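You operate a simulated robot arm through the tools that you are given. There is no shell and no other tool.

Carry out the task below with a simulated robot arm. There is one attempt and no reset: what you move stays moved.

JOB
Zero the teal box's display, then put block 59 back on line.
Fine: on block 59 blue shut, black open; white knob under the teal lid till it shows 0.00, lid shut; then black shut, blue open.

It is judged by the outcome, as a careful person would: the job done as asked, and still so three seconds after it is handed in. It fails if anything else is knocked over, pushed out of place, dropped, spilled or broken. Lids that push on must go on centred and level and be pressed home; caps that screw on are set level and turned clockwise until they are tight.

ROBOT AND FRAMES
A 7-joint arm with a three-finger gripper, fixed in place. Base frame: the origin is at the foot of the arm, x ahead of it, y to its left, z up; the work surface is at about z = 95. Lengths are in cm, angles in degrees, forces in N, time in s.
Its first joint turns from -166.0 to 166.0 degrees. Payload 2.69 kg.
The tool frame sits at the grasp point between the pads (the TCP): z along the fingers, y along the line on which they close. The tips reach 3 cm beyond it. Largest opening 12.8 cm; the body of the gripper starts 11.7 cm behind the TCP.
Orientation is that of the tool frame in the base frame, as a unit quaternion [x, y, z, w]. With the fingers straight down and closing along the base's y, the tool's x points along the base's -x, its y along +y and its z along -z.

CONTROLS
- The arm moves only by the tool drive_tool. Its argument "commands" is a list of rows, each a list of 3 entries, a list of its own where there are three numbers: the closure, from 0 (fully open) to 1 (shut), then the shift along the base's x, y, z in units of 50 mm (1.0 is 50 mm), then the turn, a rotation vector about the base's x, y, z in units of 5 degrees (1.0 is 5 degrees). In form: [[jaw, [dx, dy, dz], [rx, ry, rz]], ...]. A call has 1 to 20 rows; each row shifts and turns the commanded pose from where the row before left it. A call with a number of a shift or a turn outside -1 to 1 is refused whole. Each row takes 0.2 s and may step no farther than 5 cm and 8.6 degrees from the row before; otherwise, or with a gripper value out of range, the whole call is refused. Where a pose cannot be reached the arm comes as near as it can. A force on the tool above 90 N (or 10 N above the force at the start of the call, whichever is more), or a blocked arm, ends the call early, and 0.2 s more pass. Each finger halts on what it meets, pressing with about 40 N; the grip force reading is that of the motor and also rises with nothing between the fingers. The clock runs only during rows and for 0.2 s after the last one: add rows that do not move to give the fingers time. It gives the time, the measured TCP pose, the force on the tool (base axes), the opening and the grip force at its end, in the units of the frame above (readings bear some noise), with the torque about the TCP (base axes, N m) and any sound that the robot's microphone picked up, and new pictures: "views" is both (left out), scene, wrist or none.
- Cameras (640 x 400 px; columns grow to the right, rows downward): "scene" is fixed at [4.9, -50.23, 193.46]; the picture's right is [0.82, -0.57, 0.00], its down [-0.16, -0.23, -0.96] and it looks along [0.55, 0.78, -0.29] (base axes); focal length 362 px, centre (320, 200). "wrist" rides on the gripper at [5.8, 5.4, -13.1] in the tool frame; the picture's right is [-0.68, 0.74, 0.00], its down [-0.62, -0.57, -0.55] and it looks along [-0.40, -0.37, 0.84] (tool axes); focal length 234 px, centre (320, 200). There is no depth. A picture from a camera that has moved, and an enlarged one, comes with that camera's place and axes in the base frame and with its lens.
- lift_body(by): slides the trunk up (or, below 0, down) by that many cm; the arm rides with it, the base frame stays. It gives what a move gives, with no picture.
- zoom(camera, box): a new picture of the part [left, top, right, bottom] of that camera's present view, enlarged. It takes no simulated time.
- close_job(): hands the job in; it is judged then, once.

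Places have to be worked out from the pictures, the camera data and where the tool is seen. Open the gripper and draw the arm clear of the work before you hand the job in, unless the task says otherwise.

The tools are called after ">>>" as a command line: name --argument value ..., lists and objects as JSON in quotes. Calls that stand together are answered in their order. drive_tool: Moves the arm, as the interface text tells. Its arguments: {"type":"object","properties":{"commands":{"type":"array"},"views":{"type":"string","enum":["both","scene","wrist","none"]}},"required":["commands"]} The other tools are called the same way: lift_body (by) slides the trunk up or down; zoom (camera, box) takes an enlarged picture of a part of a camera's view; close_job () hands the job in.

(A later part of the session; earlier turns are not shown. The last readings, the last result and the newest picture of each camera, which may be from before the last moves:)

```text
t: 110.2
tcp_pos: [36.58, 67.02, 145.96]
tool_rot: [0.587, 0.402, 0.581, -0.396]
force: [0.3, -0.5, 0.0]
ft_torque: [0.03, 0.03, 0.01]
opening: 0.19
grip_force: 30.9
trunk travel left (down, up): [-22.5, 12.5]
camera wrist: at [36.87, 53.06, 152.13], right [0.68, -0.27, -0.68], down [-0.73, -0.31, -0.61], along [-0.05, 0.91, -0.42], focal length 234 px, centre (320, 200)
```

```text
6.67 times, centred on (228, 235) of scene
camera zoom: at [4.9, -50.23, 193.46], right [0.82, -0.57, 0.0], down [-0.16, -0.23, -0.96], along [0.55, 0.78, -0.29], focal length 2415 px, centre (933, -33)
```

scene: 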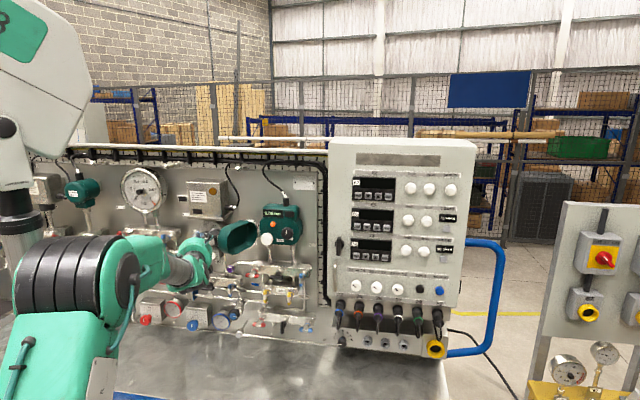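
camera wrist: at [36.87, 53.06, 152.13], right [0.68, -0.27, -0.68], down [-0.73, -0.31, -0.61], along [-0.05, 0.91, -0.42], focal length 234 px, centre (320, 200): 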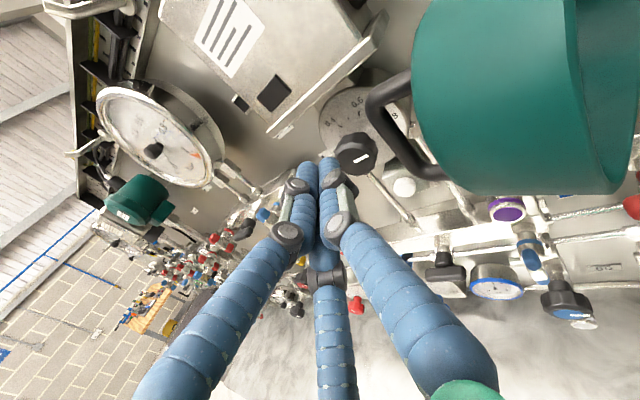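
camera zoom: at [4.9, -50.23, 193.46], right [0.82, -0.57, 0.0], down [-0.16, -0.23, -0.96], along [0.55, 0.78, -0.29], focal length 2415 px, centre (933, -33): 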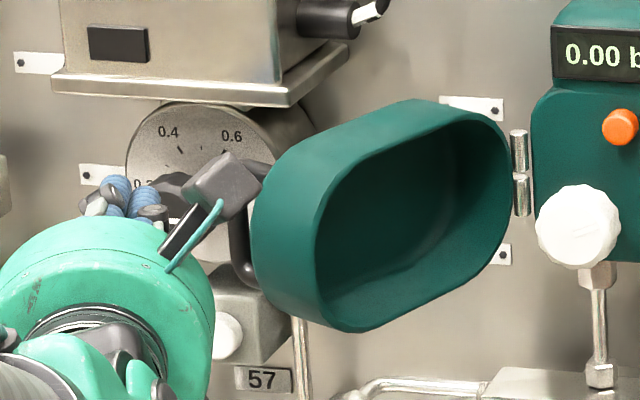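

Positioned left of the lid corner. I now sweep right about 5 cm to start closing it, then check.

>>> drive_tool --commands '[[1.0, [0.141, -0.141, 0], [0, 0, 0]], [1.0, [0.141, -0.141, 0], [0, 0, 0]], [1.0, [0.141, -0.141, 0], [0, 0, 0]], [1.0, [0.141, -0.141, 0], [0, 0, 0]], [1.0, [0.141, -0.141, 0], [0, 0, 0]], [1.0, [0, 0, 0], [0, 0, 0]]]'

>>> zoom --camera "scene" --box '[180, 205, 276, 265]'

```text
t: 111.6
tcp_pos: [39.2, 63.78, 146.09]
tool_rot: [0.585, 0.406, 0.58, -0.396]
force: [-75.0, 9.2, -9.0]
ft_torque: [0.14, 0.13, 1.12]
opening: 0.19
grip_force: 31.5
trunk travel left (down, up): [-22.5, 12.5]
camera wrist: at [39.49, 49.81, 152.22], right [0.69, -0.27, -0.67], down [-0.72, -0.32, -0.61], along [-0.05, 0.91, -0.42], focal length 234 px, centre (320, 200)
```

scene: 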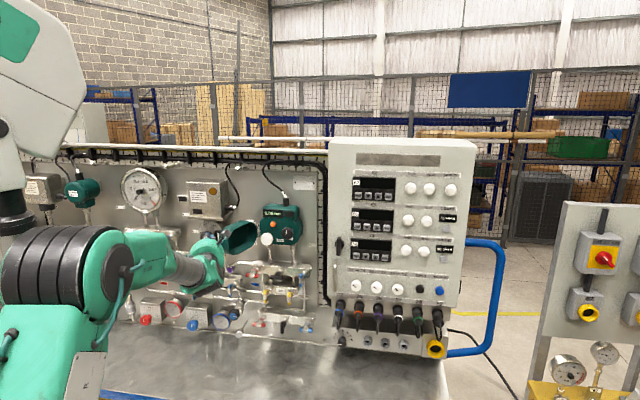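
wrist: 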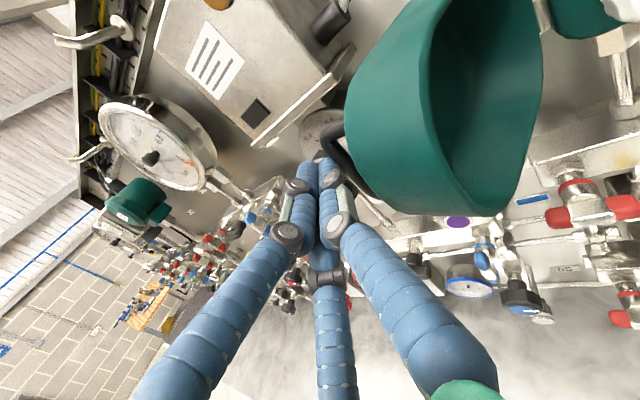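

```text
6.67 times, centred on (228, 235) of scene
camera zoom: at [4.9, -50.23, 193.46], right [0.82, -0.57, 0.0], down [-0.16, -0.23, -0.96], along [0.55, 0.78, -0.29], focal length 2415 px, centre (933, -33)
```

zoom: 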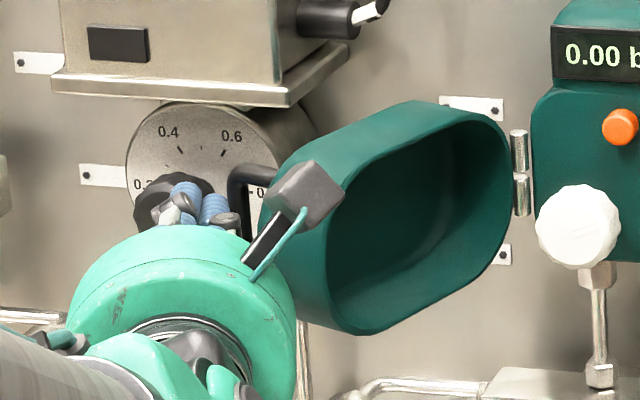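

The push jammed: 75 N mostly toward the hinge because friction at the corner opposes closing in that direction. I instead move along the corner's arc (toward me and right), easing the preload, so friction carries the lid closed.

>>> drive_tool --commands '[[1.0, [-0.039, -0.133, 0], [0, 0, 0]], [1.0, [-0.039, -0.133, 0], [0, 0, 0]], [1.0, [-0.02, -0.136, 0], [0, 0, 0]], [1.0, [0, 0, 0], [0, 0, 0]]]' --views "wrist"

>>> zoom --camera "scene" --box '[180, 205, 276, 265]'

```text
t: 112.6
tcp_pos: [39.11, 61.64, 146.1]
tool_rot: [0.586, 0.404, 0.58, -0.395]
force: [-60.6, -0.1, -10.3]
ft_torque: [-0.23, 0.3, 0.77]
opening: 0.19
grip_force: 31.4
trunk travel left (down, up): [-22.5, 12.5]
camera wrist: at [39.33, 47.63, 152.2], right [0.69, -0.27, -0.67], down [-0.73, -0.32, -0.61], along [-0.04, 0.91, -0.42], focal length 234 px, centre (320, 200)
```

wrist: 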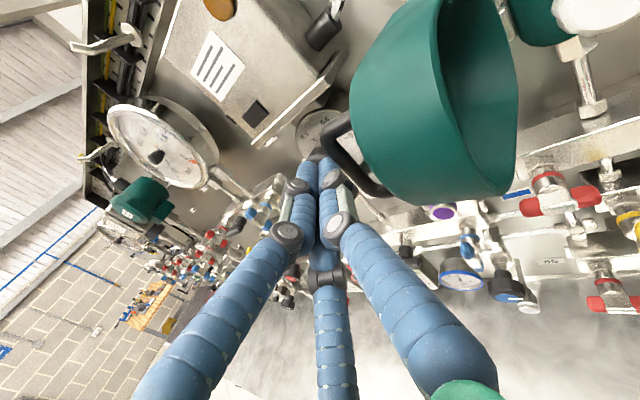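

```text
6.67 times, centred on (228, 235) of scene
camera zoom: at [4.9, -50.23, 193.46], right [0.82, -0.57, 0.0], down [-0.16, -0.23, -0.96], along [0.55, 0.78, -0.29], focal length 2415 px, centre (933, -33)
```

zoom: 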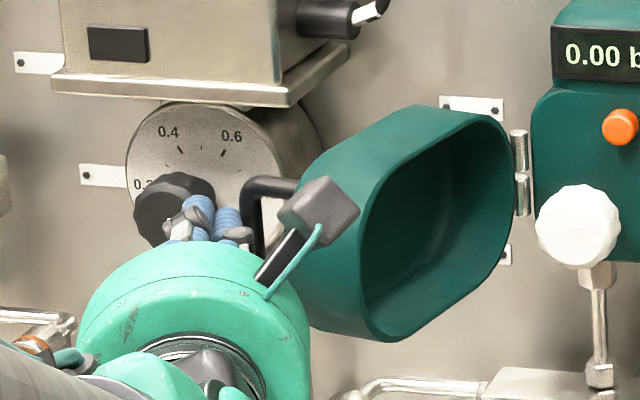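

It works: the lid is coming round (~105°) and load is falling. I continue along the arc, easing preload a bit more.

>>> drive_tool --commands '[[1.0, [-0.01, -0.158, 0], [0, 0, -0.1]], [1.0, [-0.01, -0.158, 0], [0, 0, -0.1]], [1.0, [0.0, -0.158, 0], [0, 0, -0.1]], [1.0, [0.01, -0.158, 0], [0, 0, -0.1]], [1.0, [0, 0, 0], [0, 0, 0]]]' --views "wrist"

>>> zoom --camera "scene" --box '[180, 205, 276, 265]'

```text
t: 113.8
tcp_pos: [39.63, 58.37, 146.06]
tool_rot: [0.593, 0.391, 0.588, -0.386]
force: [-0.4, 0.0, -0.4]
ft_torque: [0.02, 0.01, -0.02]
opening: 0.19
grip_force: 32.0
trunk travel left (down, up): [-22.5, 12.5]
camera wrist: at [39.37, 44.39, 152.23], right [0.67, -0.3, -0.68], down [-0.74, -0.29, -0.61], along [-0.01, 0.91, -0.41], focal length 234 px, centre (320, 200)
```

wrist: 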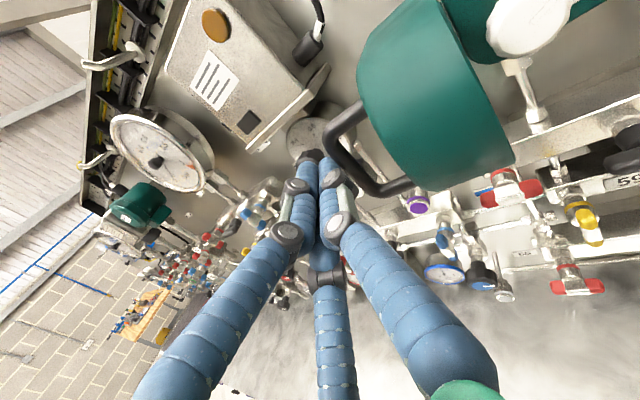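

```text
6.67 times, centred on (228, 235) of scene
camera zoom: at [4.9, -50.23, 193.46], right [0.82, -0.57, 0.0], down [-0.16, -0.23, -0.96], along [0.55, 0.78, -0.29], focal length 2415 px, centre (933, -33)
```

zoom: 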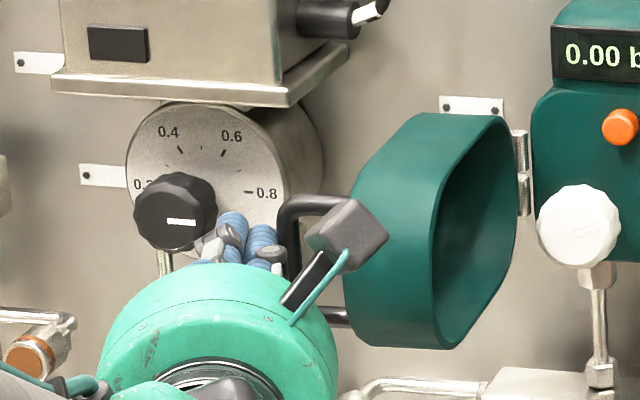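

The lid is at ~90° and free of load; the handle bar is now just right of my fingertips. I advance ~2 cm and sweep right pushing on the handle bar.

>>> drive_tool --commands '[[1.0, [0.087, 0.202, 0], [0, 0, 0]], [1.0, [0.087, 0.202, 0], [0, 0, 0]], [1.0, [0.092, -0.171, 0], [0, 0, -0.2]], [1.0, [0.092, -0.171, 0], [0, 0, -0.2]], [1.0, [0.092, -0.171, 0], [0, 0, -0.2]], [1.0, [0.092, -0.171, 0], [0, 0, -0.2]], [1.0, [0.092, -0.171, 0], [0, 0, -0.2]], [1.0, [0, 0, 0], [0, 0, 0]]]'

>>> zoom --camera "scene" --box '[200, 190, 312, 260]'

```text
t: 115.6
tcp_pos: [42.78, 56.01, 146.17]
tool_rot: [0.61, 0.366, 0.603, -0.36]
force: [-0.9, 0.4, 0.3]
ft_torque: [-0.03, 0.0, -0.01]
opening: 0.2
grip_force: 31.0
trunk travel left (down, up): [-22.5, 12.5]
camera wrist: at [41.27, 42.16, 152.25], right [0.65, -0.36, -0.67], down [-0.76, -0.22, -0.61], along [0.07, 0.91, -0.41], focal length 234 px, centre (320, 200)
```

scene: 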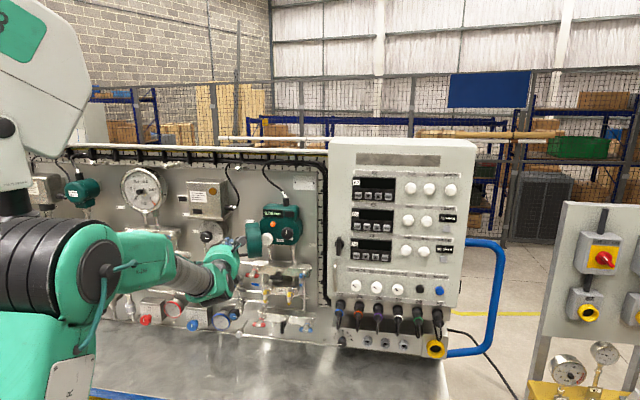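
wrist: 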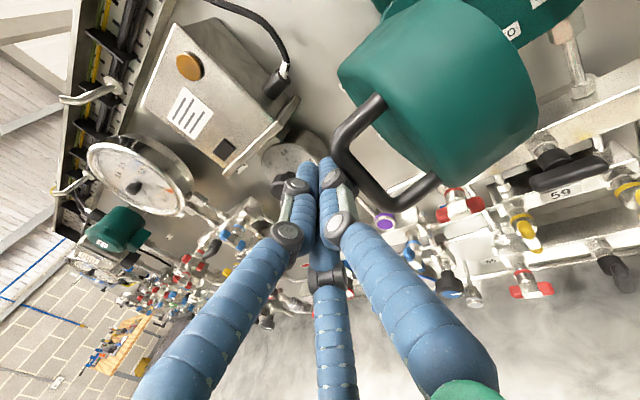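

```text
5.71 times, centred on (256, 225) of scene
camera zoom: at [4.9, -50.23, 193.46], right [0.82, -0.57, 0.0], down [-0.16, -0.23, -0.96], along [0.55, 0.78, -0.29], focal length 2070 px, centre (686, 57)
```

zoom: 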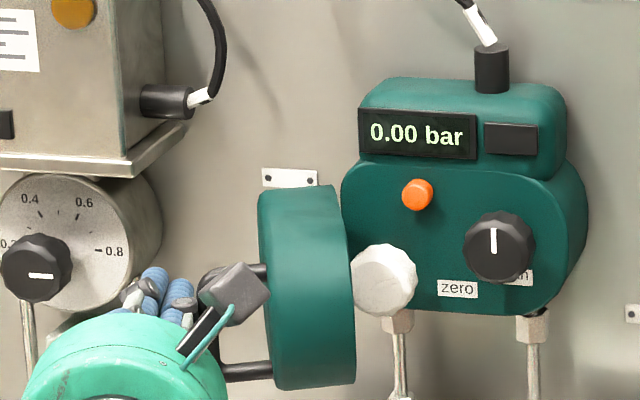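

The lid swings freely (~67°). I keep pushing right along the arc to about 30°.

>>> drive_tool --commands '[[1.0, [0.144, -0.175, 0], [0, 0, -0.18]], [1.0, [0.144, -0.175, 0], [0, 0, -0.18]], [1.0, [0.144, -0.175, 0], [0, 0, -0.18]], [1.0, [0.144, -0.175, 0], [0, 0, -0.18]], [1.0, [0.144, -0.175, 0], [0, 0, -0.18]], [1.0, [0.173, -0.088, 0], [0, 0, -0.15]], [1.0, [0.173, -0.088, 0], [0, 0, -0.15]], [1.0, [0.173, -0.088, 0], [0, 0, -0.15]], [1.0, [0.173, -0.088, 0], [0, 0, -0.15]], [1.0, [0, 0, 0], [0, 0, 0]]]'

>>> zoom --camera "scene" --box '[200, 190, 312, 260]'

```text
t: 117.8
tcp_pos: [49.89, 50.02, 146.12]
tool_rot: [0.633, 0.325, 0.626, -0.32]
force: [-0.4, -0.3, -1.2]
ft_torque: [0.05, 0.0, 0.02]
opening: 0.23
grip_force: 31.8
trunk travel left (down, up): [-22.5, 12.5]
camera wrist: at [46.56, 36.48, 152.21], right [0.59, -0.44, -0.68], down [-0.78, -0.12, -0.61], along [0.18, 0.89, -0.41], focal length 234 px, centre (320, 200)
```

scene: 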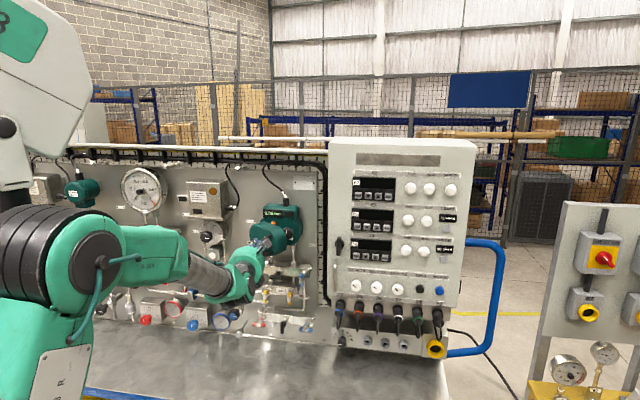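
wrist: 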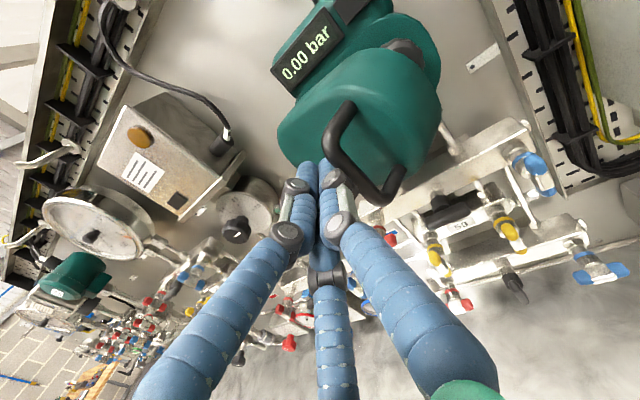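

```text
5.71 times, centred on (256, 225) of scene
camera zoom: at [4.9, -50.23, 193.46], right [0.82, -0.57, 0.0], down [-0.16, -0.23, -0.96], along [0.55, 0.78, -0.29], focal length 2070 px, centre (686, 57)
```

zoom: 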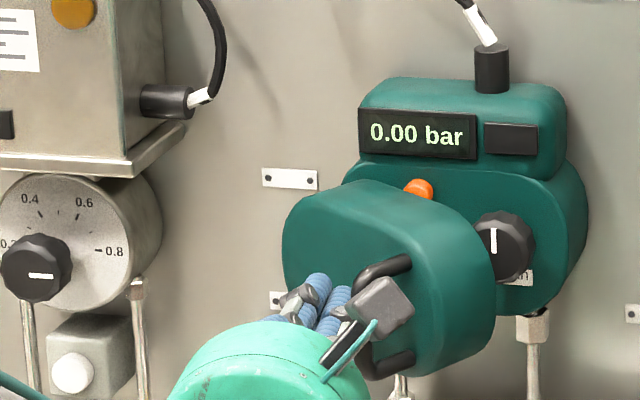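

~30° left. I continue along the arc, moving right and forward toward closed.

>>> drive_tool --commands '[[1.0, [0.2, -0.053, 0], [0, 0, -0.05]], [1.0, [0.2, -0.053, 0], [0, 0, -0.05]], [1.0, [0.2, -0.053, 0], [0, 0, -0.05]], [1.0, [0.2, -0.053, 0], [0, 0, -0.05]], [1.0, [0.184, 0.006, 0], [0, 0, 0]], [1.0, [0.184, 0.006, 0], [0, 0, 0]], [1.0, [0, 0, 0], [0, 0, 0]]]'

>>> zoom --camera "scene" --box '[216, 180, 328, 250]'

```text
t: 119.4
tcp_pos: [55.82, 49.02, 146.11]
tool_rot: [0.636, 0.32, 0.628, -0.315]
force: [0.0, -0.1, 0.0]
ft_torque: [0.0, -0.03, -0.01]
opening: 0.23
grip_force: 31.7
trunk travel left (down, up): [-22.5, 12.5]
camera wrist: at [52.13, 35.46, 152.17], right [0.59, -0.45, -0.68], down [-0.79, -0.11, -0.61], along [0.2, 0.89, -0.42], focal length 234 px, centre (320, 200)
```

scene: 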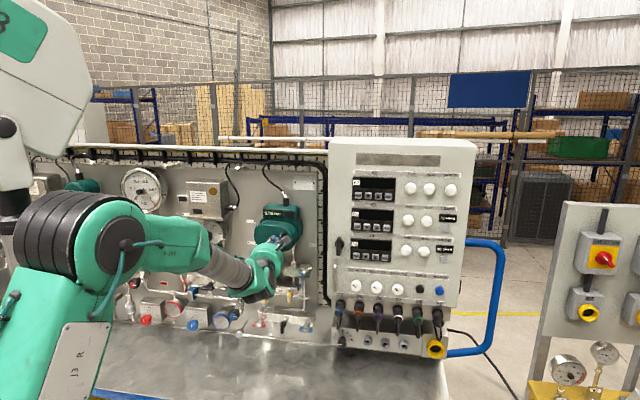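
wrist: 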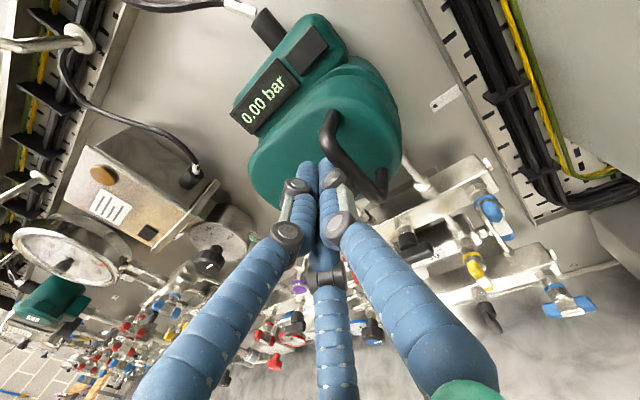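

```text
5.71 times, centred on (272, 215) of scene
camera zoom: at [4.9, -50.23, 193.46], right [0.82, -0.57, 0.0], down [-0.16, -0.23, -0.96], along [0.55, 0.78, -0.29], focal length 2070 px, centre (594, 114)
```

zoom: 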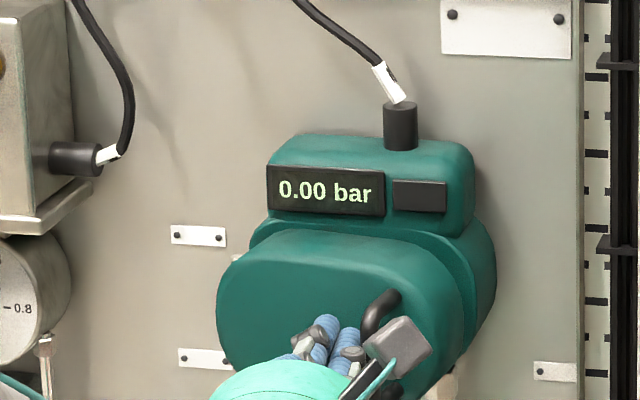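

Nearly shut (~10°). I press forward with the fingertips onto the lid face beside the handle, in small steps.

>>> drive_tool --commands '[[1.0, [0.099, 0.099, 0], [0, 0, 0]], [1.0, [0.099, 0.099, 0], [0, 0, 0]], [1.0, [0.099, 0.099, 0], [0, 0, 0]], [1.0, [0.099, 0.099, 0], [0, 0, 0]], [1.0, [0, 0, 0], [0, 0, 0]]]' --views "none"

>>> zoom --camera "scene" --box '[216, 180, 328, 250]'

```text
t: 120.6
tcp_pos: [57.68, 51.05, 146.04]
tool_rot: [0.636, 0.32, 0.628, -0.315]
force: [0.4, -0.4, -0.9]
ft_torque: [-0.03, -0.01, 0.02]
opening: 0.2
grip_force: 31.8
trunk travel left (down, up): [-22.5, 12.5]
```

```text
5.71 times, centred on (272, 215) of scene
camera zoom: at [4.9, -50.23, 193.46], right [0.82, -0.57, 0.0], down [-0.16, -0.23, -0.96], along [0.55, 0.78, -0.29], focal length 2070 px, centre (594, 114)
```

zoom: 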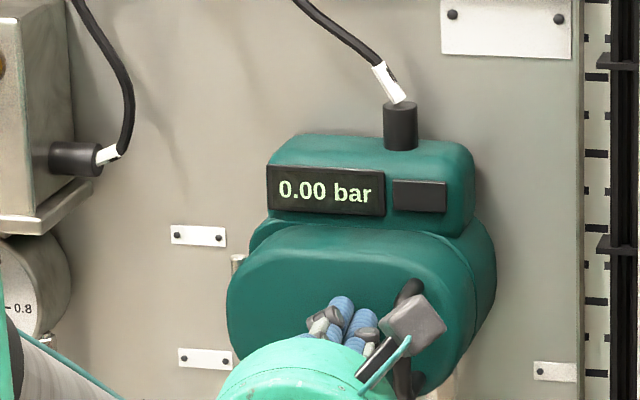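

Almost flush; no contact force yet. A few more small steps forward.

>>> drive_tool --commands '[[1.0, [0.08, 0.08, 0], [0, 0, 0]], [1.0, [0.08, 0.08, 0], [0, 0, 0]], [1.0, [0, 0, 0], [0, 0, 0]]]' --views "none"

>>> zoom --camera "scene" --box '[216, 180, 328, 250]'

```text
t: 121.4
tcp_pos: [58.0, 51.26, 146.27]
tool_rot: [0.636, 0.319, 0.628, -0.315]
force: [-32.5, -34.7, -5.0]
ft_torque: [-0.04, 0.15, -0.69]
opening: 0.18
grip_force: 31.5
trunk travel left (down, up): [-22.5, 12.5]
```

```text
5.71 times, centred on (272, 215) of scene
camera zoom: at [4.9, -50.23, 193.46], right [0.82, -0.57, 0.0], down [-0.16, -0.23, -0.96], along [0.55, 0.78, -0.29], focal length 2070 px, centre (594, 114)
```

zoom: 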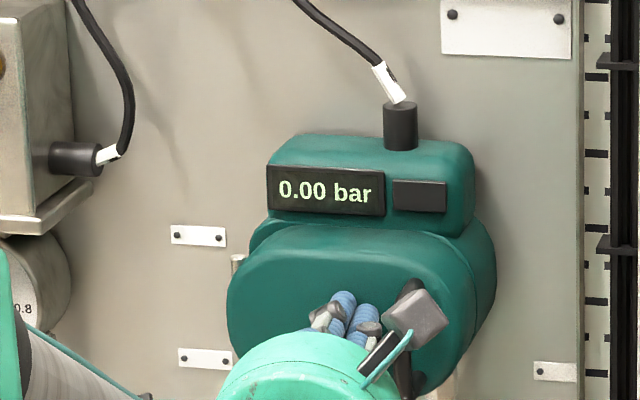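

The lid is shut — 47 N reaction from the body behind it and the display still reads 0.00. I withdraw straight back and check the lid stays flush.

>>> drive_tool --commands '[[1.0, [-0.06, -0.08, 0], [0, 0, 0]], [1.0, [-0.18, -0.24, 0], [0, 0, 0]], [1.0, [-0.24, -0.32, 0], [0, 0, 0]], [1.0, [-0.3, -0.4, 0], [0, 0, 0]], [1.0, [-0.3, -0.4, 0], [0, 0, 0]], [1.0, [0, 0, 0], [0, 0, 0]]]'

>>> zoom --camera "scene" --box '[240, 190, 336, 250]'

>>> zoom --camera "wrist" --box '[220, 20, 460, 170]'

```text
t: 122.8
tcp_pos: [53.08, 44.63, 146.23]
tool_rot: [0.635, 0.32, 0.628, -0.315]
force: [-0.3, -0.4, 1.0]
ft_torque: [-0.03, 0.02, 0.01]
opening: 0.22
grip_force: 31.7
trunk travel left (down, up): [-22.5, 12.5]
camera wrist: at [49.48, 31.13, 152.41], right [0.59, -0.45, -0.68], down [-0.78, -0.11, -0.61], along [0.2, 0.89, -0.41], focal length 234 px, centre (320, 200)
```

scene: 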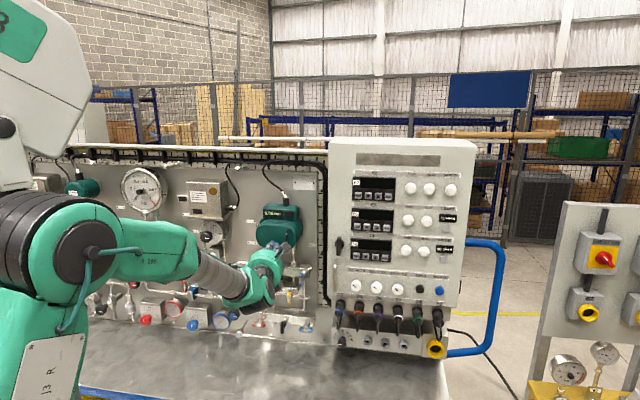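
wrist: 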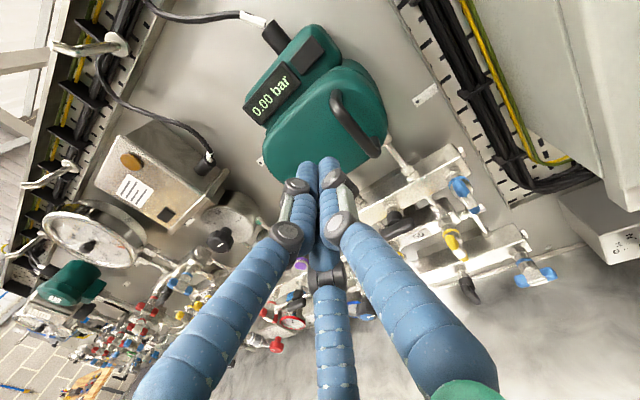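

```text
6.67 times, centred on (288, 220) of scene
camera zoom: at [4.9, -50.23, 193.46], right [0.82, -0.57, 0.0], down [-0.16, -0.23, -0.96], along [0.55, 0.78, -0.29], focal length 2415 px, centre (533, 67)
```

zoom: 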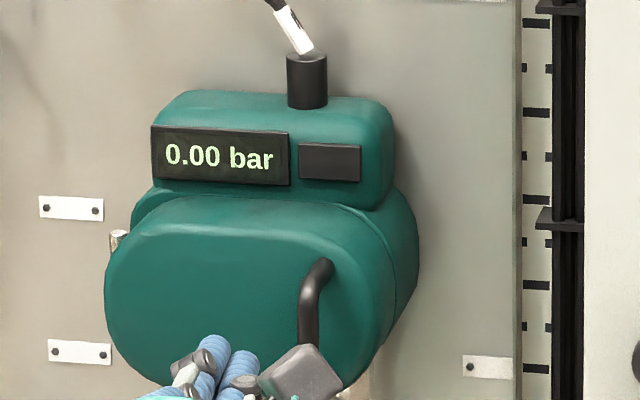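

```text
2.67 times, centred on (340, 95) of wrist
camera zoom: at [49.48, 31.13, 152.41], right [0.59, -0.45, -0.68], down [-0.78, -0.11, -0.61], along [0.2, 0.89, -0.41], focal length 624 px, centre (267, 480)
```

zoom: 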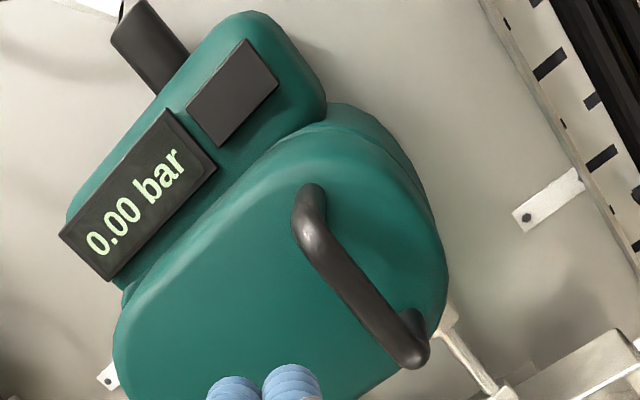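

The lid is flush exactly as at the start, display 0.00. Next: black shut. I lower to the block and roll back to vertical-closing, jaws open, in front of black.

>>> drive_tool --commands '[[0.7, [-0.0155, 0.0045, -0.184], [-0.61, -0.79, -0.02]], [0.41, [-0.0155, 0.0045, -0.184], [-0.61, -0.79, -0.02]], [0.41, [-0.0155, 0.0045, -0.184], [-0.61, -0.79, -0.02]], [0.41, [-0.0155, 0.0045, -0.184], [-0.61, -0.79, -0.02]], [0.41, [-0.0155, 0.0045, -0.184], [-0.61, -0.79, -0.02]], [0.41, [-0.0155, 0.0045, -0.184], [-0.61, -0.79, -0.02]], [0.41, [-0.0155, 0.0045, -0.184], [-0.61, -0.79, -0.02]], [0.41, [-0.0155, 0.0045, -0.184], [-0.61, -0.79, -0.02]], [0.41, [-0.0155, 0.0045, -0.184], [-0.61, -0.79, -0.02]], [0.41, [-0.0155, 0.0045, -0.184], [-0.61, -0.79, -0.02]], [0.41, [-0.0155, 0.0045, -0.184], [-0.61, -0.79, -0.02]], [0.41, [-0.0155, 0.0045, -0.184], [-0.61, -0.79, -0.02]], [0.41, [-0.0155, 0.0045, -0.184], [-0.61, -0.79, -0.02]], [0.41, [-0.0155, 0.0045, -0.184], [-0.61, -0.79, -0.02]], [0.41, [-0.0155, 0.0045, -0.184], [-0.61, -0.79, -0.02]], [0.41, [-0.0155, 0.0045, -0.184], [-0.61, -0.79, -0.02]], [0.41, [-0.0155, 0.0045, -0.184], [-0.61, -0.79, -0.02]], [0.41, [-0.0155, 0.0045, -0.184], [-0.61, -0.79, -0.02]], [0.41, [0, 0, 0], [0, 0, 0]]]'

>>> zoom --camera "wrist" --box '[240, 80, 400, 180]'

>>> zoom --camera "scene" --box '[224, 240, 336, 310]'

```text
t: 126.8
tcp_pos: [51.81, 44.92, 129.44]
tool_rot: [0.24, 0.664, 0.667, 0.239]
force: [0.2, -0.2, 0.1]
ft_torque: [0.02, -0.01, 0.0]
opening: 7.57
grip_force: 0.1
trunk travel left (down, up): [-22.5, 12.5]
camera wrist: at [38.79, 38.65, 134.94], right [0.52, -0.43, 0.74], down [0.13, -0.81, -0.57], along [0.84, 0.39, -0.37], focal length 234 px, centre (320, 200)
```

scene: 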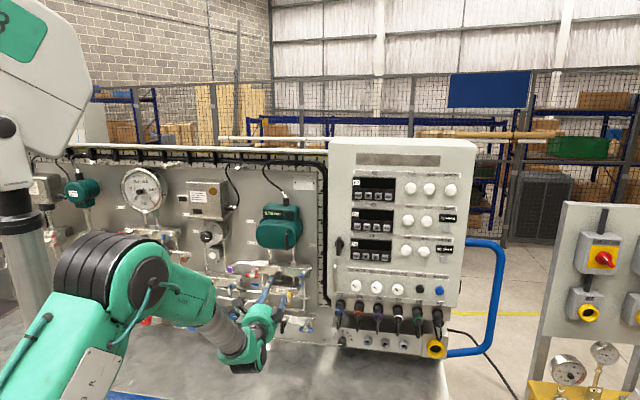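
wrist: 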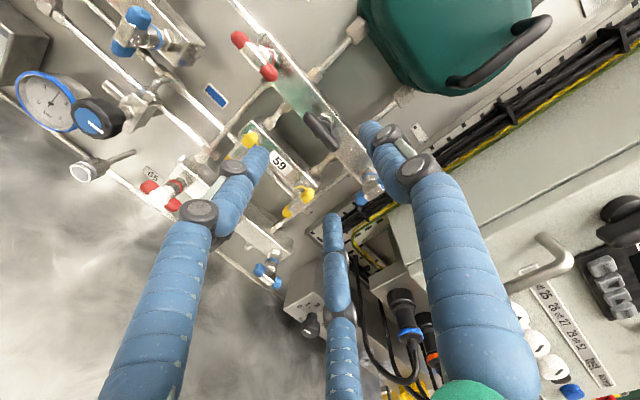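

```text
4.00 times, centred on (320, 130) of wrist
camera zoom: at [38.79, 38.65, 134.94], right [0.52, -0.43, 0.74], down [0.13, -0.81, -0.57], along [0.84, 0.39, -0.37], focal length 937 px, centre (320, 480)
```

zoom: 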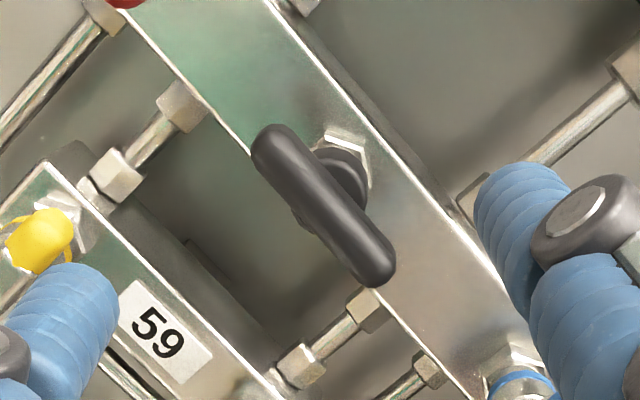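

```text
5.71 times, centred on (280, 275) of scene
camera zoom: at [4.9, -50.23, 193.46], right [0.82, -0.57, 0.0], down [-0.16, -0.23, -0.96], along [0.55, 0.78, -0.29], focal length 2070 px, centre (549, -229)
```

zoom: 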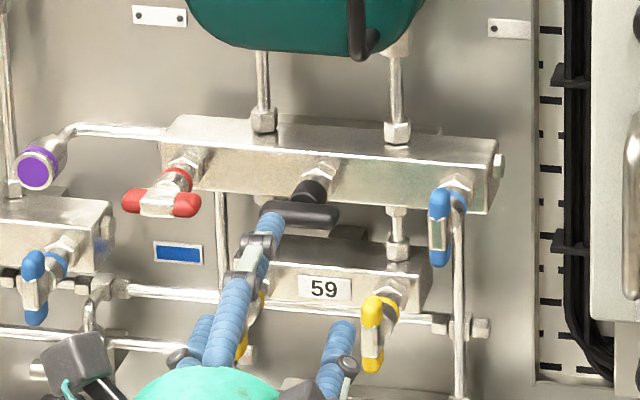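

Black is horizontal ~11.7 cm ahead; the earlier release pose tells me where to grip. I advance to it (TCP ≈ [57.4, 52.2, 129.5]).

>>> drive_tool --commands '[[0.41, [0.223, 0.29, 0.0], [0, 0, 0]], [0.41, [0.223, 0.29, 0.0], [0, 0, 0]], [0.41, [0.223, 0.29, 0.0], [0, 0, 0]], [0.41, [0.223, 0.29, 0.01], [0, 0, 0]], [0.41, [0.223, 0.29, 0.01], [0, 0, 0]], [0.41, [0, 0, 0], [0, 0, 0]]]' --views "wrist"

>>> zoom --camera "wrist" --box '[240, 120, 400, 220]'

```text
t: 128.2
tcp_pos: [57.29, 52.03, 129.41]
tool_rot: [0.237, 0.665, 0.668, 0.237]
force: [0.0, 0.5, -0.1]
ft_torque: [0.01, -0.04, -0.01]
opening: 7.55
grip_force: 0.1
trunk travel left (down, up): [-22.5, 12.5]
camera wrist: at [44.45, 45.68, 134.95], right [0.52, -0.43, 0.74], down [0.13, -0.81, -0.57], along [0.84, 0.39, -0.37], focal length 234 px, centre (320, 200)
```

wrist: 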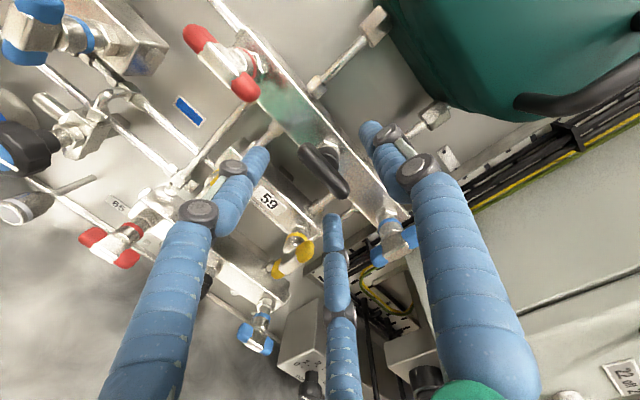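

```text
4.00 times, centred on (320, 170) of wrist
camera zoom: at [44.45, 45.68, 134.95], right [0.52, -0.43, 0.74], down [0.13, -0.81, -0.57], along [0.84, 0.39, -0.37], focal length 937 px, centre (320, 320)
```

zoom: 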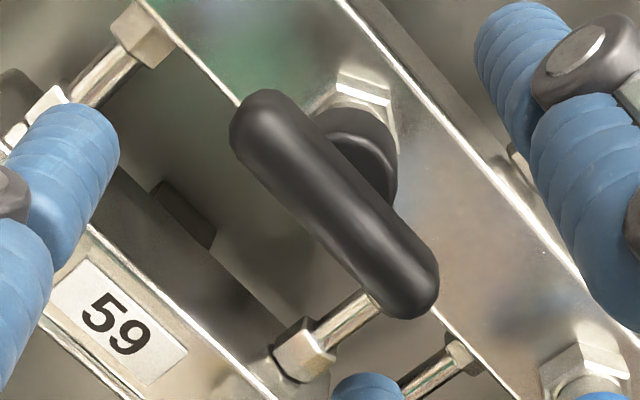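

Well centred. I lower a hair and close on black's bar.

>>> drive_tool --commands '[[0.6, [0, 0, -0.03], [0, 0, 0]], [0.75, [0, 0, 0], [0, 0, 0]], [0.85, [0, 0, 0], [0, 0, 0]], [1.0, [0, 0, 0], [0, 0, 0]], [1.0, [0, 0, 0], [0, 0, 0]]]' --views "none"

>>> zoom --camera "wrist" --box '[240, 120, 400, 220]'

```text
t: 129.4
tcp_pos: [57.31, 52.06, 129.46]
tool_rot: [0.237, 0.665, 0.668, 0.236]
force: [2.4, 2.4, 6.6]
ft_torque: [0.11, -0.1, 0.02]
opening: 2.04
grip_force: 44.7
trunk travel left (down, up): [-22.5, 12.5]
```

```text
4.00 times, centred on (320, 170) of wrist
camera zoom: at [44.44, 45.71, 134.95], right [0.52, -0.43, 0.74], down [0.13, -0.81, -0.57], along [0.84, 0.39, -0.37], focal length 937 px, centre (320, 320)
```

zoom: 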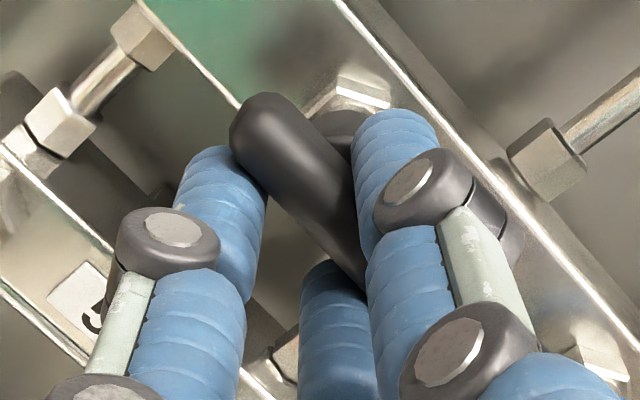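

Firm, well-centred grip. I turn clockwise 30° (toward shut) following the small arc, and check loads.

>>> drive_tool --commands '[[1.0, [-0.0065, 0.0065, 0.0024], [0.63, 0.777, 0.017]], [1.0, [-0.0065, 0.0065, 0.0024], [0.63, 0.777, 0.017]], [1.0, [-0.0065, 0.0065, 0.0024], [0.63, 0.777, 0.017]], [1.0, [-0.0065, 0.0065, 0.0024], [0.63, 0.777, 0.017]], [1.0, [-0.0065, 0.0065, 0.0024], [0.63, 0.777, 0.017]], [1.0, [-0.0065, 0.0065, 0.0024], [0.63, 0.777, 0.017]], [1.0, [0, 0, 0], [0, 0, 0]]]' --views "none"

```text
t: 131.0
tcp_pos: [57.19, 52.18, 129.62]
tool_rot: [0.402, 0.581, 0.706, 0.055]
force: [4.3, -3.0, 5.0]
ft_torque: [0.76, -0.68, -0.58]
opening: 2.08
grip_force: 45.1
trunk travel left (down, up): [-22.5, 12.5]
```

Loads are very low. I continue the next 30°.

>>> drive_tool --commands '[[1.0, [-0.0047, 0.0047, 0.0067], [0.63, 0.777, 0.017]], [1.0, [-0.0047, 0.0047, 0.0067], [0.63, 0.777, 0.017]], [1.0, [-0.0047, 0.0047, 0.0067], [0.63, 0.777, 0.017]], [1.0, [-0.0047, 0.0047, 0.0067], [0.63, 0.777, 0.017]], [1.0, [-0.0047, 0.0047, 0.0067], [0.63, 0.777, 0.017]], [1.0, [-0.0047, 0.0047, 0.0067], [0.63, 0.777, 0.017]], [1.0, [0, 0, 0], [0, 0, 0]]]' --views "none"

```text
t: 132.6
tcp_pos: [56.99, 52.29, 129.8]
tool_rot: [0.536, 0.46, 0.695, -0.134]
force: [6.4, -7.3, 6.0]
ft_torque: [0.4, -0.38, -1.01]
opening: 2.24
grip_force: 44.8
trunk travel left (down, up): [-22.5, 12.5]
```

60° turned, smooth. Final 30°.

>>> drive_tool --commands '[[1.0, [0, 0, 0.009], [0.622, 0.783, 0.017]], [1.0, [0, 0, 0.009], [0.622, 0.783, 0.017]], [1.0, [0, 0, 0.009], [0.622, 0.783, 0.017]], [1.0, [0, 0, 0.009], [0.622, 0.783, 0.017]], [1.0, [0, 0, 0.009], [0.622, 0.783, 0.017]], [1.0, [0, 0, 0.009], [0.622, 0.783, 0.017]], [1.0, [0, 0, 0], [0, 0, 0]]]' --views "wrist"

>>> zoom --camera "scene" --box '[240, 190, 336, 250]'

```text
t: 134.2
tcp_pos: [56.97, 52.39, 130.02]
tool_rot: [0.635, 0.306, 0.637, -0.311]
force: [7.3, -8.0, 11.9]
ft_torque: [-0.12, -0.21, -1.14]
opening: 2.29
grip_force: 45.4
trunk travel left (down, up): [-22.5, 12.5]
camera wrist: at [53.01, 38.79, 135.82], right [0.58, -0.45, -0.68], down [-0.78, -0.08, -0.62], along [0.22, 0.89, -0.4], focal length 234 px, centre (320, 200)
```

wrist: 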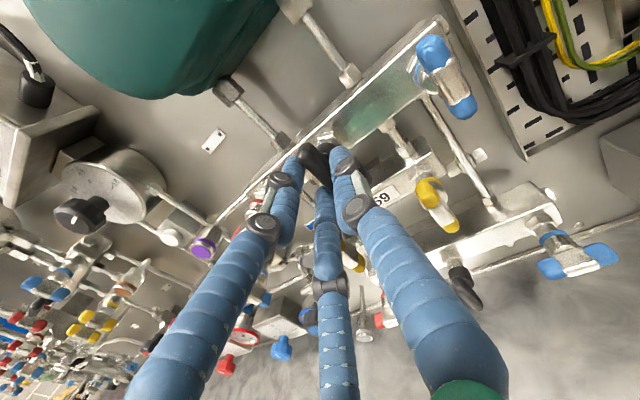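

```text
6.67 times, centred on (288, 220) of scene
camera zoom: at [4.9, -50.23, 193.46], right [0.82, -0.57, 0.0], down [-0.16, -0.23, -0.96], along [0.55, 0.78, -0.29], focal length 2415 px, centre (533, 67)
```

zoom: 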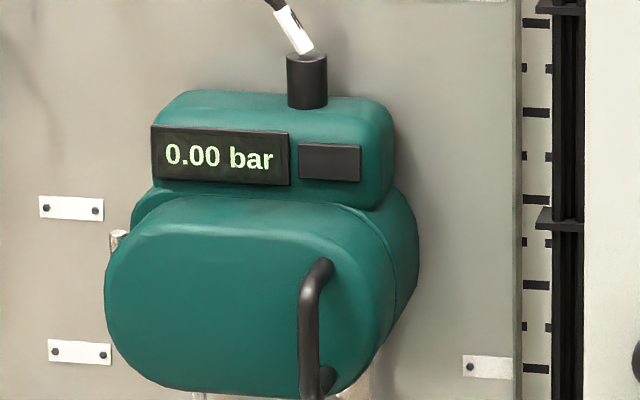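

90° turned. I nudge 5° further to seat black on its shut stop.

>>> drive_tool --commands '[[1.0, [0, 0, 0], [0.4, 0.5, 0]], [1.0, [0, 0, 0], [0.35, 0.44, 0]], [1.0, [0, 0, 0], [0, 0, 0]]]' --views "none"

```text
t: 135.0
tcp_pos: [56.77, 52.39, 129.93]
tool_rot: [0.65, 0.275, 0.619, -0.345]
force: [-4.5, -7.1, 8.0]
ft_torque: [-0.62, -1.91, -1.29]
opening: 2.48
grip_force: 45.2
trunk travel left (down, up): [-22.5, 12.5]
```

Resistance rose to ~1.9 N·m — black is on its shut stop. I release and back off.

>>> drive_tool --commands '[[0.9, [0, 0, 0], [-0.3, -0.38, 0]], [0.6, [0, 0, 0], [0, 0, 0]], [0.41, [0, 0, 0], [0, 0, 0]], [0.41, [-0.1, -0.126, 0], [0, 0, 0]], [0.41, [-0.24, -0.3, 0], [0, 0, 0]], [0.41, [-0.3, -0.38, 0], [0, 0, 0]], [0.41, [-0.34, -0.43, 0], [0, 0, 0]], [0.41, [-0.15, -0.19, 0], [0, 0, 0]], [0.41, [0, 0, 0], [0, 0, 0]]]' --views "both"

>>> zoom --camera "scene" --box '[224, 240, 336, 310]'

```text
t: 137.0
tcp_pos: [51.22, 45.24, 129.94]
tool_rot: [0.644, 0.287, 0.627, -0.331]
force: [-0.6, -0.1, 0.1]
ft_torque: [-0.01, 0.01, -0.02]
opening: 7.58
grip_force: 0.0
trunk travel left (down, up): [-22.5, 12.5]
camera wrist: at [47.61, 31.5, 135.41], right [0.55, -0.42, -0.72], down [-0.81, -0.06, -0.58], along [0.2, 0.9, -0.37], focal length 234 px, centre (320, 200)
```

scene: 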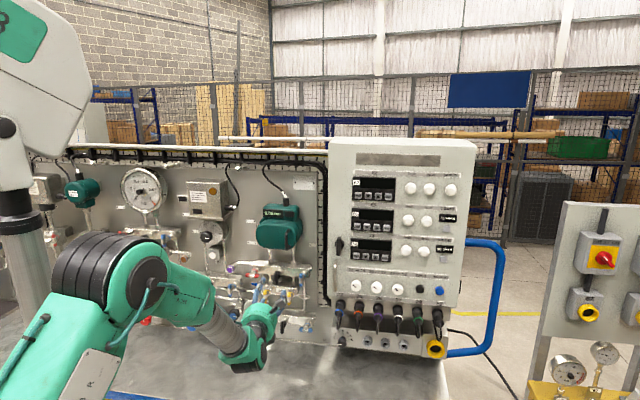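
wrist: 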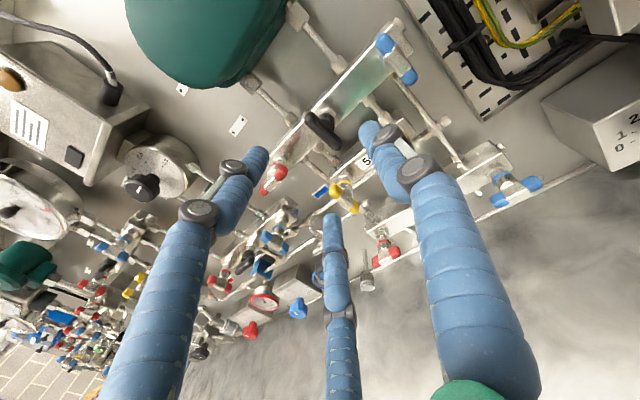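

```text
5.71 times, centred on (280, 275) of scene
camera zoom: at [4.9, -50.23, 193.46], right [0.82, -0.57, 0.0], down [-0.16, -0.23, -0.96], along [0.55, 0.78, -0.29], focal length 2070 px, centre (549, -229)
```

zoom: 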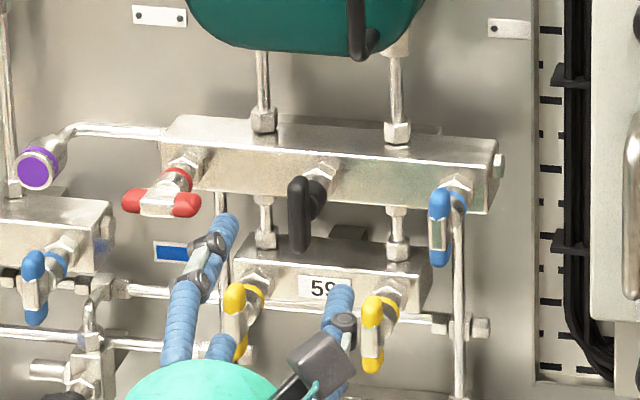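

Black is vertical (shut) again. Now blue: I move right in front of it (u≈12.1, z≈130.1), squaring the yaw.

>>> drive_tool --commands '[[0.41, [0.203, -0.166, 0.004], [-0.084, -0.095, -0.19]], [0.41, [0.203, -0.166, 0.004], [-0.084, -0.095, -0.19]], [0.41, [0.203, -0.166, 0.004], [-0.084, -0.095, -0.19]], [0.41, [0.203, -0.166, 0.004], [-0.084, -0.095, -0.19]], [0.41, [0.203, -0.166, 0.004], [-0.084, -0.095, -0.19]], [0.41, [0.203, -0.166, 0.004], [-0.084, -0.095, -0.19]], [0.41, [0, 0, 0], [0, 0, 0]]]' --views "wrist"

>>> zoom --camera "wrist" --box '[240, 80, 400, 180]'

```text
t: 138.6
tcp_pos: [57.21, 40.15, 129.92]
tool_rot: [0.65, 0.277, 0.652, -0.277]
force: [0.2, 0.0, 0.7]
ft_torque: [-0.03, 0.0, 0.01]
opening: 7.52
grip_force: 0.0
trunk travel left (down, up): [-22.5, 12.5]
camera wrist: at [52.14, 27.22, 135.84], right [0.53, -0.51, -0.68], down [-0.79, 0.0, -0.62], along [0.31, 0.86, -0.4], focal length 234 px, centre (320, 200)
```

wrist: 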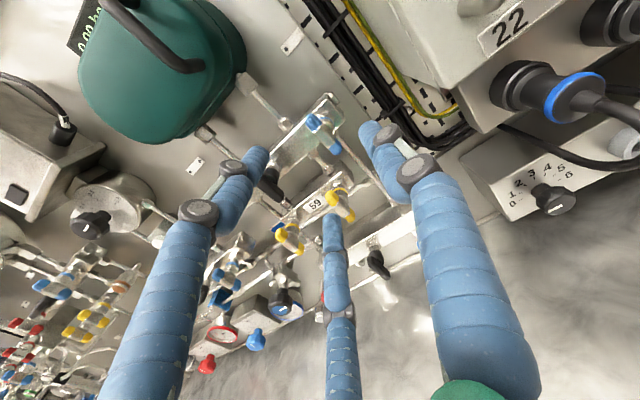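

```text
4.00 times, centred on (320, 130) of wrist
camera zoom: at [52.14, 27.22, 135.84], right [0.53, -0.51, -0.68], down [-0.79, 0.0, -0.62], along [0.31, 0.86, -0.4], focal length 937 px, centre (320, 480)
```

zoom: 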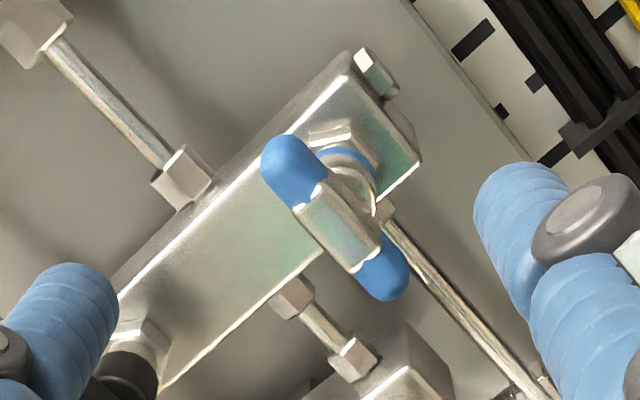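

Blue sits at tool (−0.1, +0.5), about 11 cm ahead. I advance 8.7 cm.

>>> drive_tool --commands '[[0.41, [0.2415, 0.251, -0.005], [0, 0, 0]], [0.41, [0.2415, 0.251, -0.005], [0, 0, 0]], [0.41, [0.2415, 0.251, -0.005], [0, 0, 0]], [0.41, [0.2415, 0.251, -0.005], [0, 0, 0]], [0.41, [0.2415, 0.251, 0], [0, 0, 0]], [0.41, [0, 0, 0], [0, 0, 0]]]' --views "wrist"

>>> zoom --camera "wrist" --box '[240, 120, 400, 220]'

```text
t: 140.0
tcp_pos: [63.53, 46.69, 129.81]
tool_rot: [0.649, 0.277, 0.652, -0.279]
force: [0.7, -0.1, -0.9]
ft_torque: [-0.02, -0.02, 0.04]
opening: 7.55
grip_force: 0.0
trunk travel left (down, up): [-22.5, 12.5]
camera wrist: at [58.33, 33.63, 135.76], right [0.53, -0.51, -0.68], down [-0.79, 0.0, -0.62], along [0.31, 0.86, -0.4], focal length 234 px, centre (320, 200)
```

wrist: 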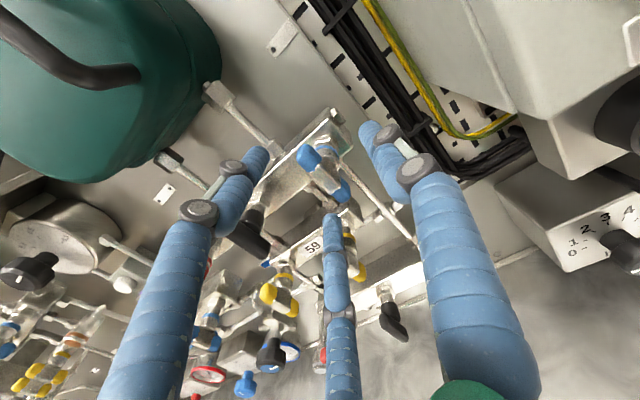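

```text
4.00 times, centred on (320, 170) of wrist
camera zoom: at [58.33, 33.63, 135.76], right [0.53, -0.51, -0.68], down [-0.79, 0.0, -0.62], along [0.31, 0.86, -0.4], focal length 937 px, centre (320, 320)
```

zoom: 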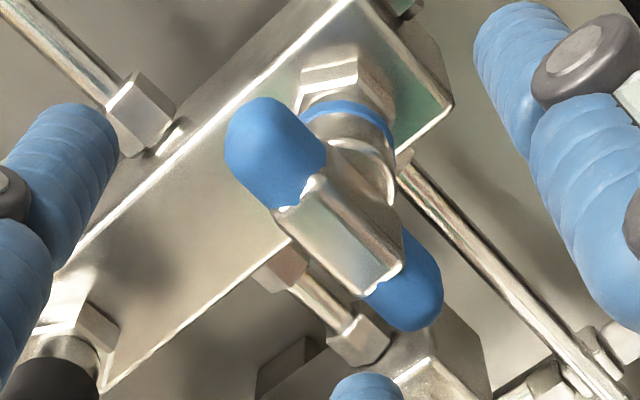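

Centred, bar ~2 cm ahead. Slight left shift and close.

>>> drive_tool --commands '[[0.55, [-0.028, 0.028, 0], [0, 0, 0]], [0.7, [0, 0, 0], [0, 0, 0]], [0.8, [0, 0, 0], [0, 0, 0]], [1.0, [0, 0, 0], [0, 0, 0]], [1.0, [0, 0, 0], [0, 0, 0]]]' --views "none"

>>> zoom --camera "wrist" --box '[240, 120, 400, 220]'

```text
t: 141.2
tcp_pos: [63.78, 46.54, 129.91]
tool_rot: [0.65, 0.274, 0.652, -0.277]
force: [33.6, -21.4, -0.6]
ft_torque: [-0.01, 0.05, -1.71]
opening: 2.66
grip_force: 45.4
trunk travel left (down, up): [-22.5, 12.5]
```

```text
4.00 times, centred on (320, 170) of wrist
camera zoom: at [58.44, 33.44, 135.71], right [0.53, -0.51, -0.68], down [-0.79, 0.0, -0.62], along [0.31, 0.86, -0.4], focal length 937 px, centre (320, 320)
```

zoom: 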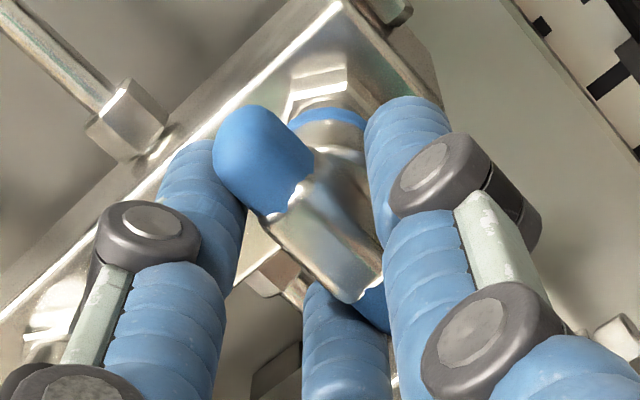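

The hand is clamped but pulled left; I null the 39 N side load by easing right, then begin turning blue counter-clockwise.

>>> drive_tool --commands '[[1.0, [0.045, -0.045, 0], [0, 0, 0]], [1.0, [0.04, -0.04, 0], [0, 0, 0]], [1.0, [0.0016, -0.0016, -0.0083], [-0.694, -0.72, 0]], [1.0, [0.0016, -0.0016, -0.0083], [-0.694, -0.72, 0]], [1.0, [0.0016, -0.0016, -0.0083], [-0.694, -0.72, 0]], [1.0, [0.0016, -0.0016, -0.0083], [-0.694, -0.72, 0]], [1.0, [0, 0, 0], [0, 0, 0]]]' --views "none"

```text
t: 142.8
tcp_pos: [63.79, 46.49, 129.72]
tool_rot: [0.591, 0.388, 0.689, -0.162]
force: [10.1, 19.5, -0.8]
ft_torque: [0.01, -0.05, -0.69]
opening: 2.65
grip_force: 45.3
trunk travel left (down, up): [-22.5, 12.5]
```

Turning freely. I continue with 40° more, following the arc.

>>> drive_tool --commands '[[1.0, [0.02, 0.02, -0.0083], [-0.694, -0.72, 0]], [1.0, [0.02, 0.017, -0.0083], [-0.694, -0.72, 0]], [1.0, [0.0043, -0.0043, -0.006], [-0.694, -0.72, 0]], [1.0, [0.0043, -0.0043, -0.006], [-0.694, -0.72, 0]], [1.0, [0.0043, -0.0043, -0.006], [-0.694, -0.72, 0]], [1.0, [0.0043, -0.0043, -0.006], [-0.694, -0.72, 0]], [1.0, [0.0043, -0.0043, -0.006], [-0.694, -0.72, 0]], [1.0, [0.0043, -0.0043, -0.006], [-0.694, -0.72, 0]], [1.0, [0, 0, 0], [0, 0, 0]]]' --views "none"

>>> zoom --camera "scene" --box '[240, 190, 336, 250]'

```text
t: 144.8
tcp_pos: [63.93, 46.29, 129.75]
tool_rot: [0.424, 0.566, 0.702, 0.086]
force: [-17.7, -11.6, 4.3]
ft_torque: [0.35, -0.48, -0.6]
opening: 2.67
grip_force: 45.2
trunk travel left (down, up): [-22.5, 12.5]
```

```text
6.67 times, centred on (288, 220) of scene
camera zoom: at [4.9, -50.23, 193.46], right [0.82, -0.57, 0.0], down [-0.16, -0.23, -0.96], along [0.55, 0.78, -0.29], focal length 2415 px, centre (533, 67)
```

zoom: 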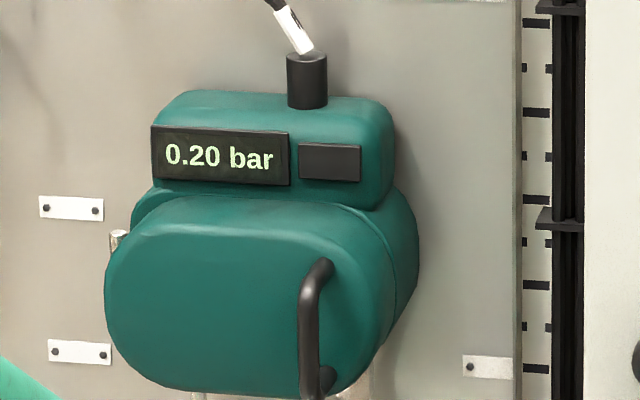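

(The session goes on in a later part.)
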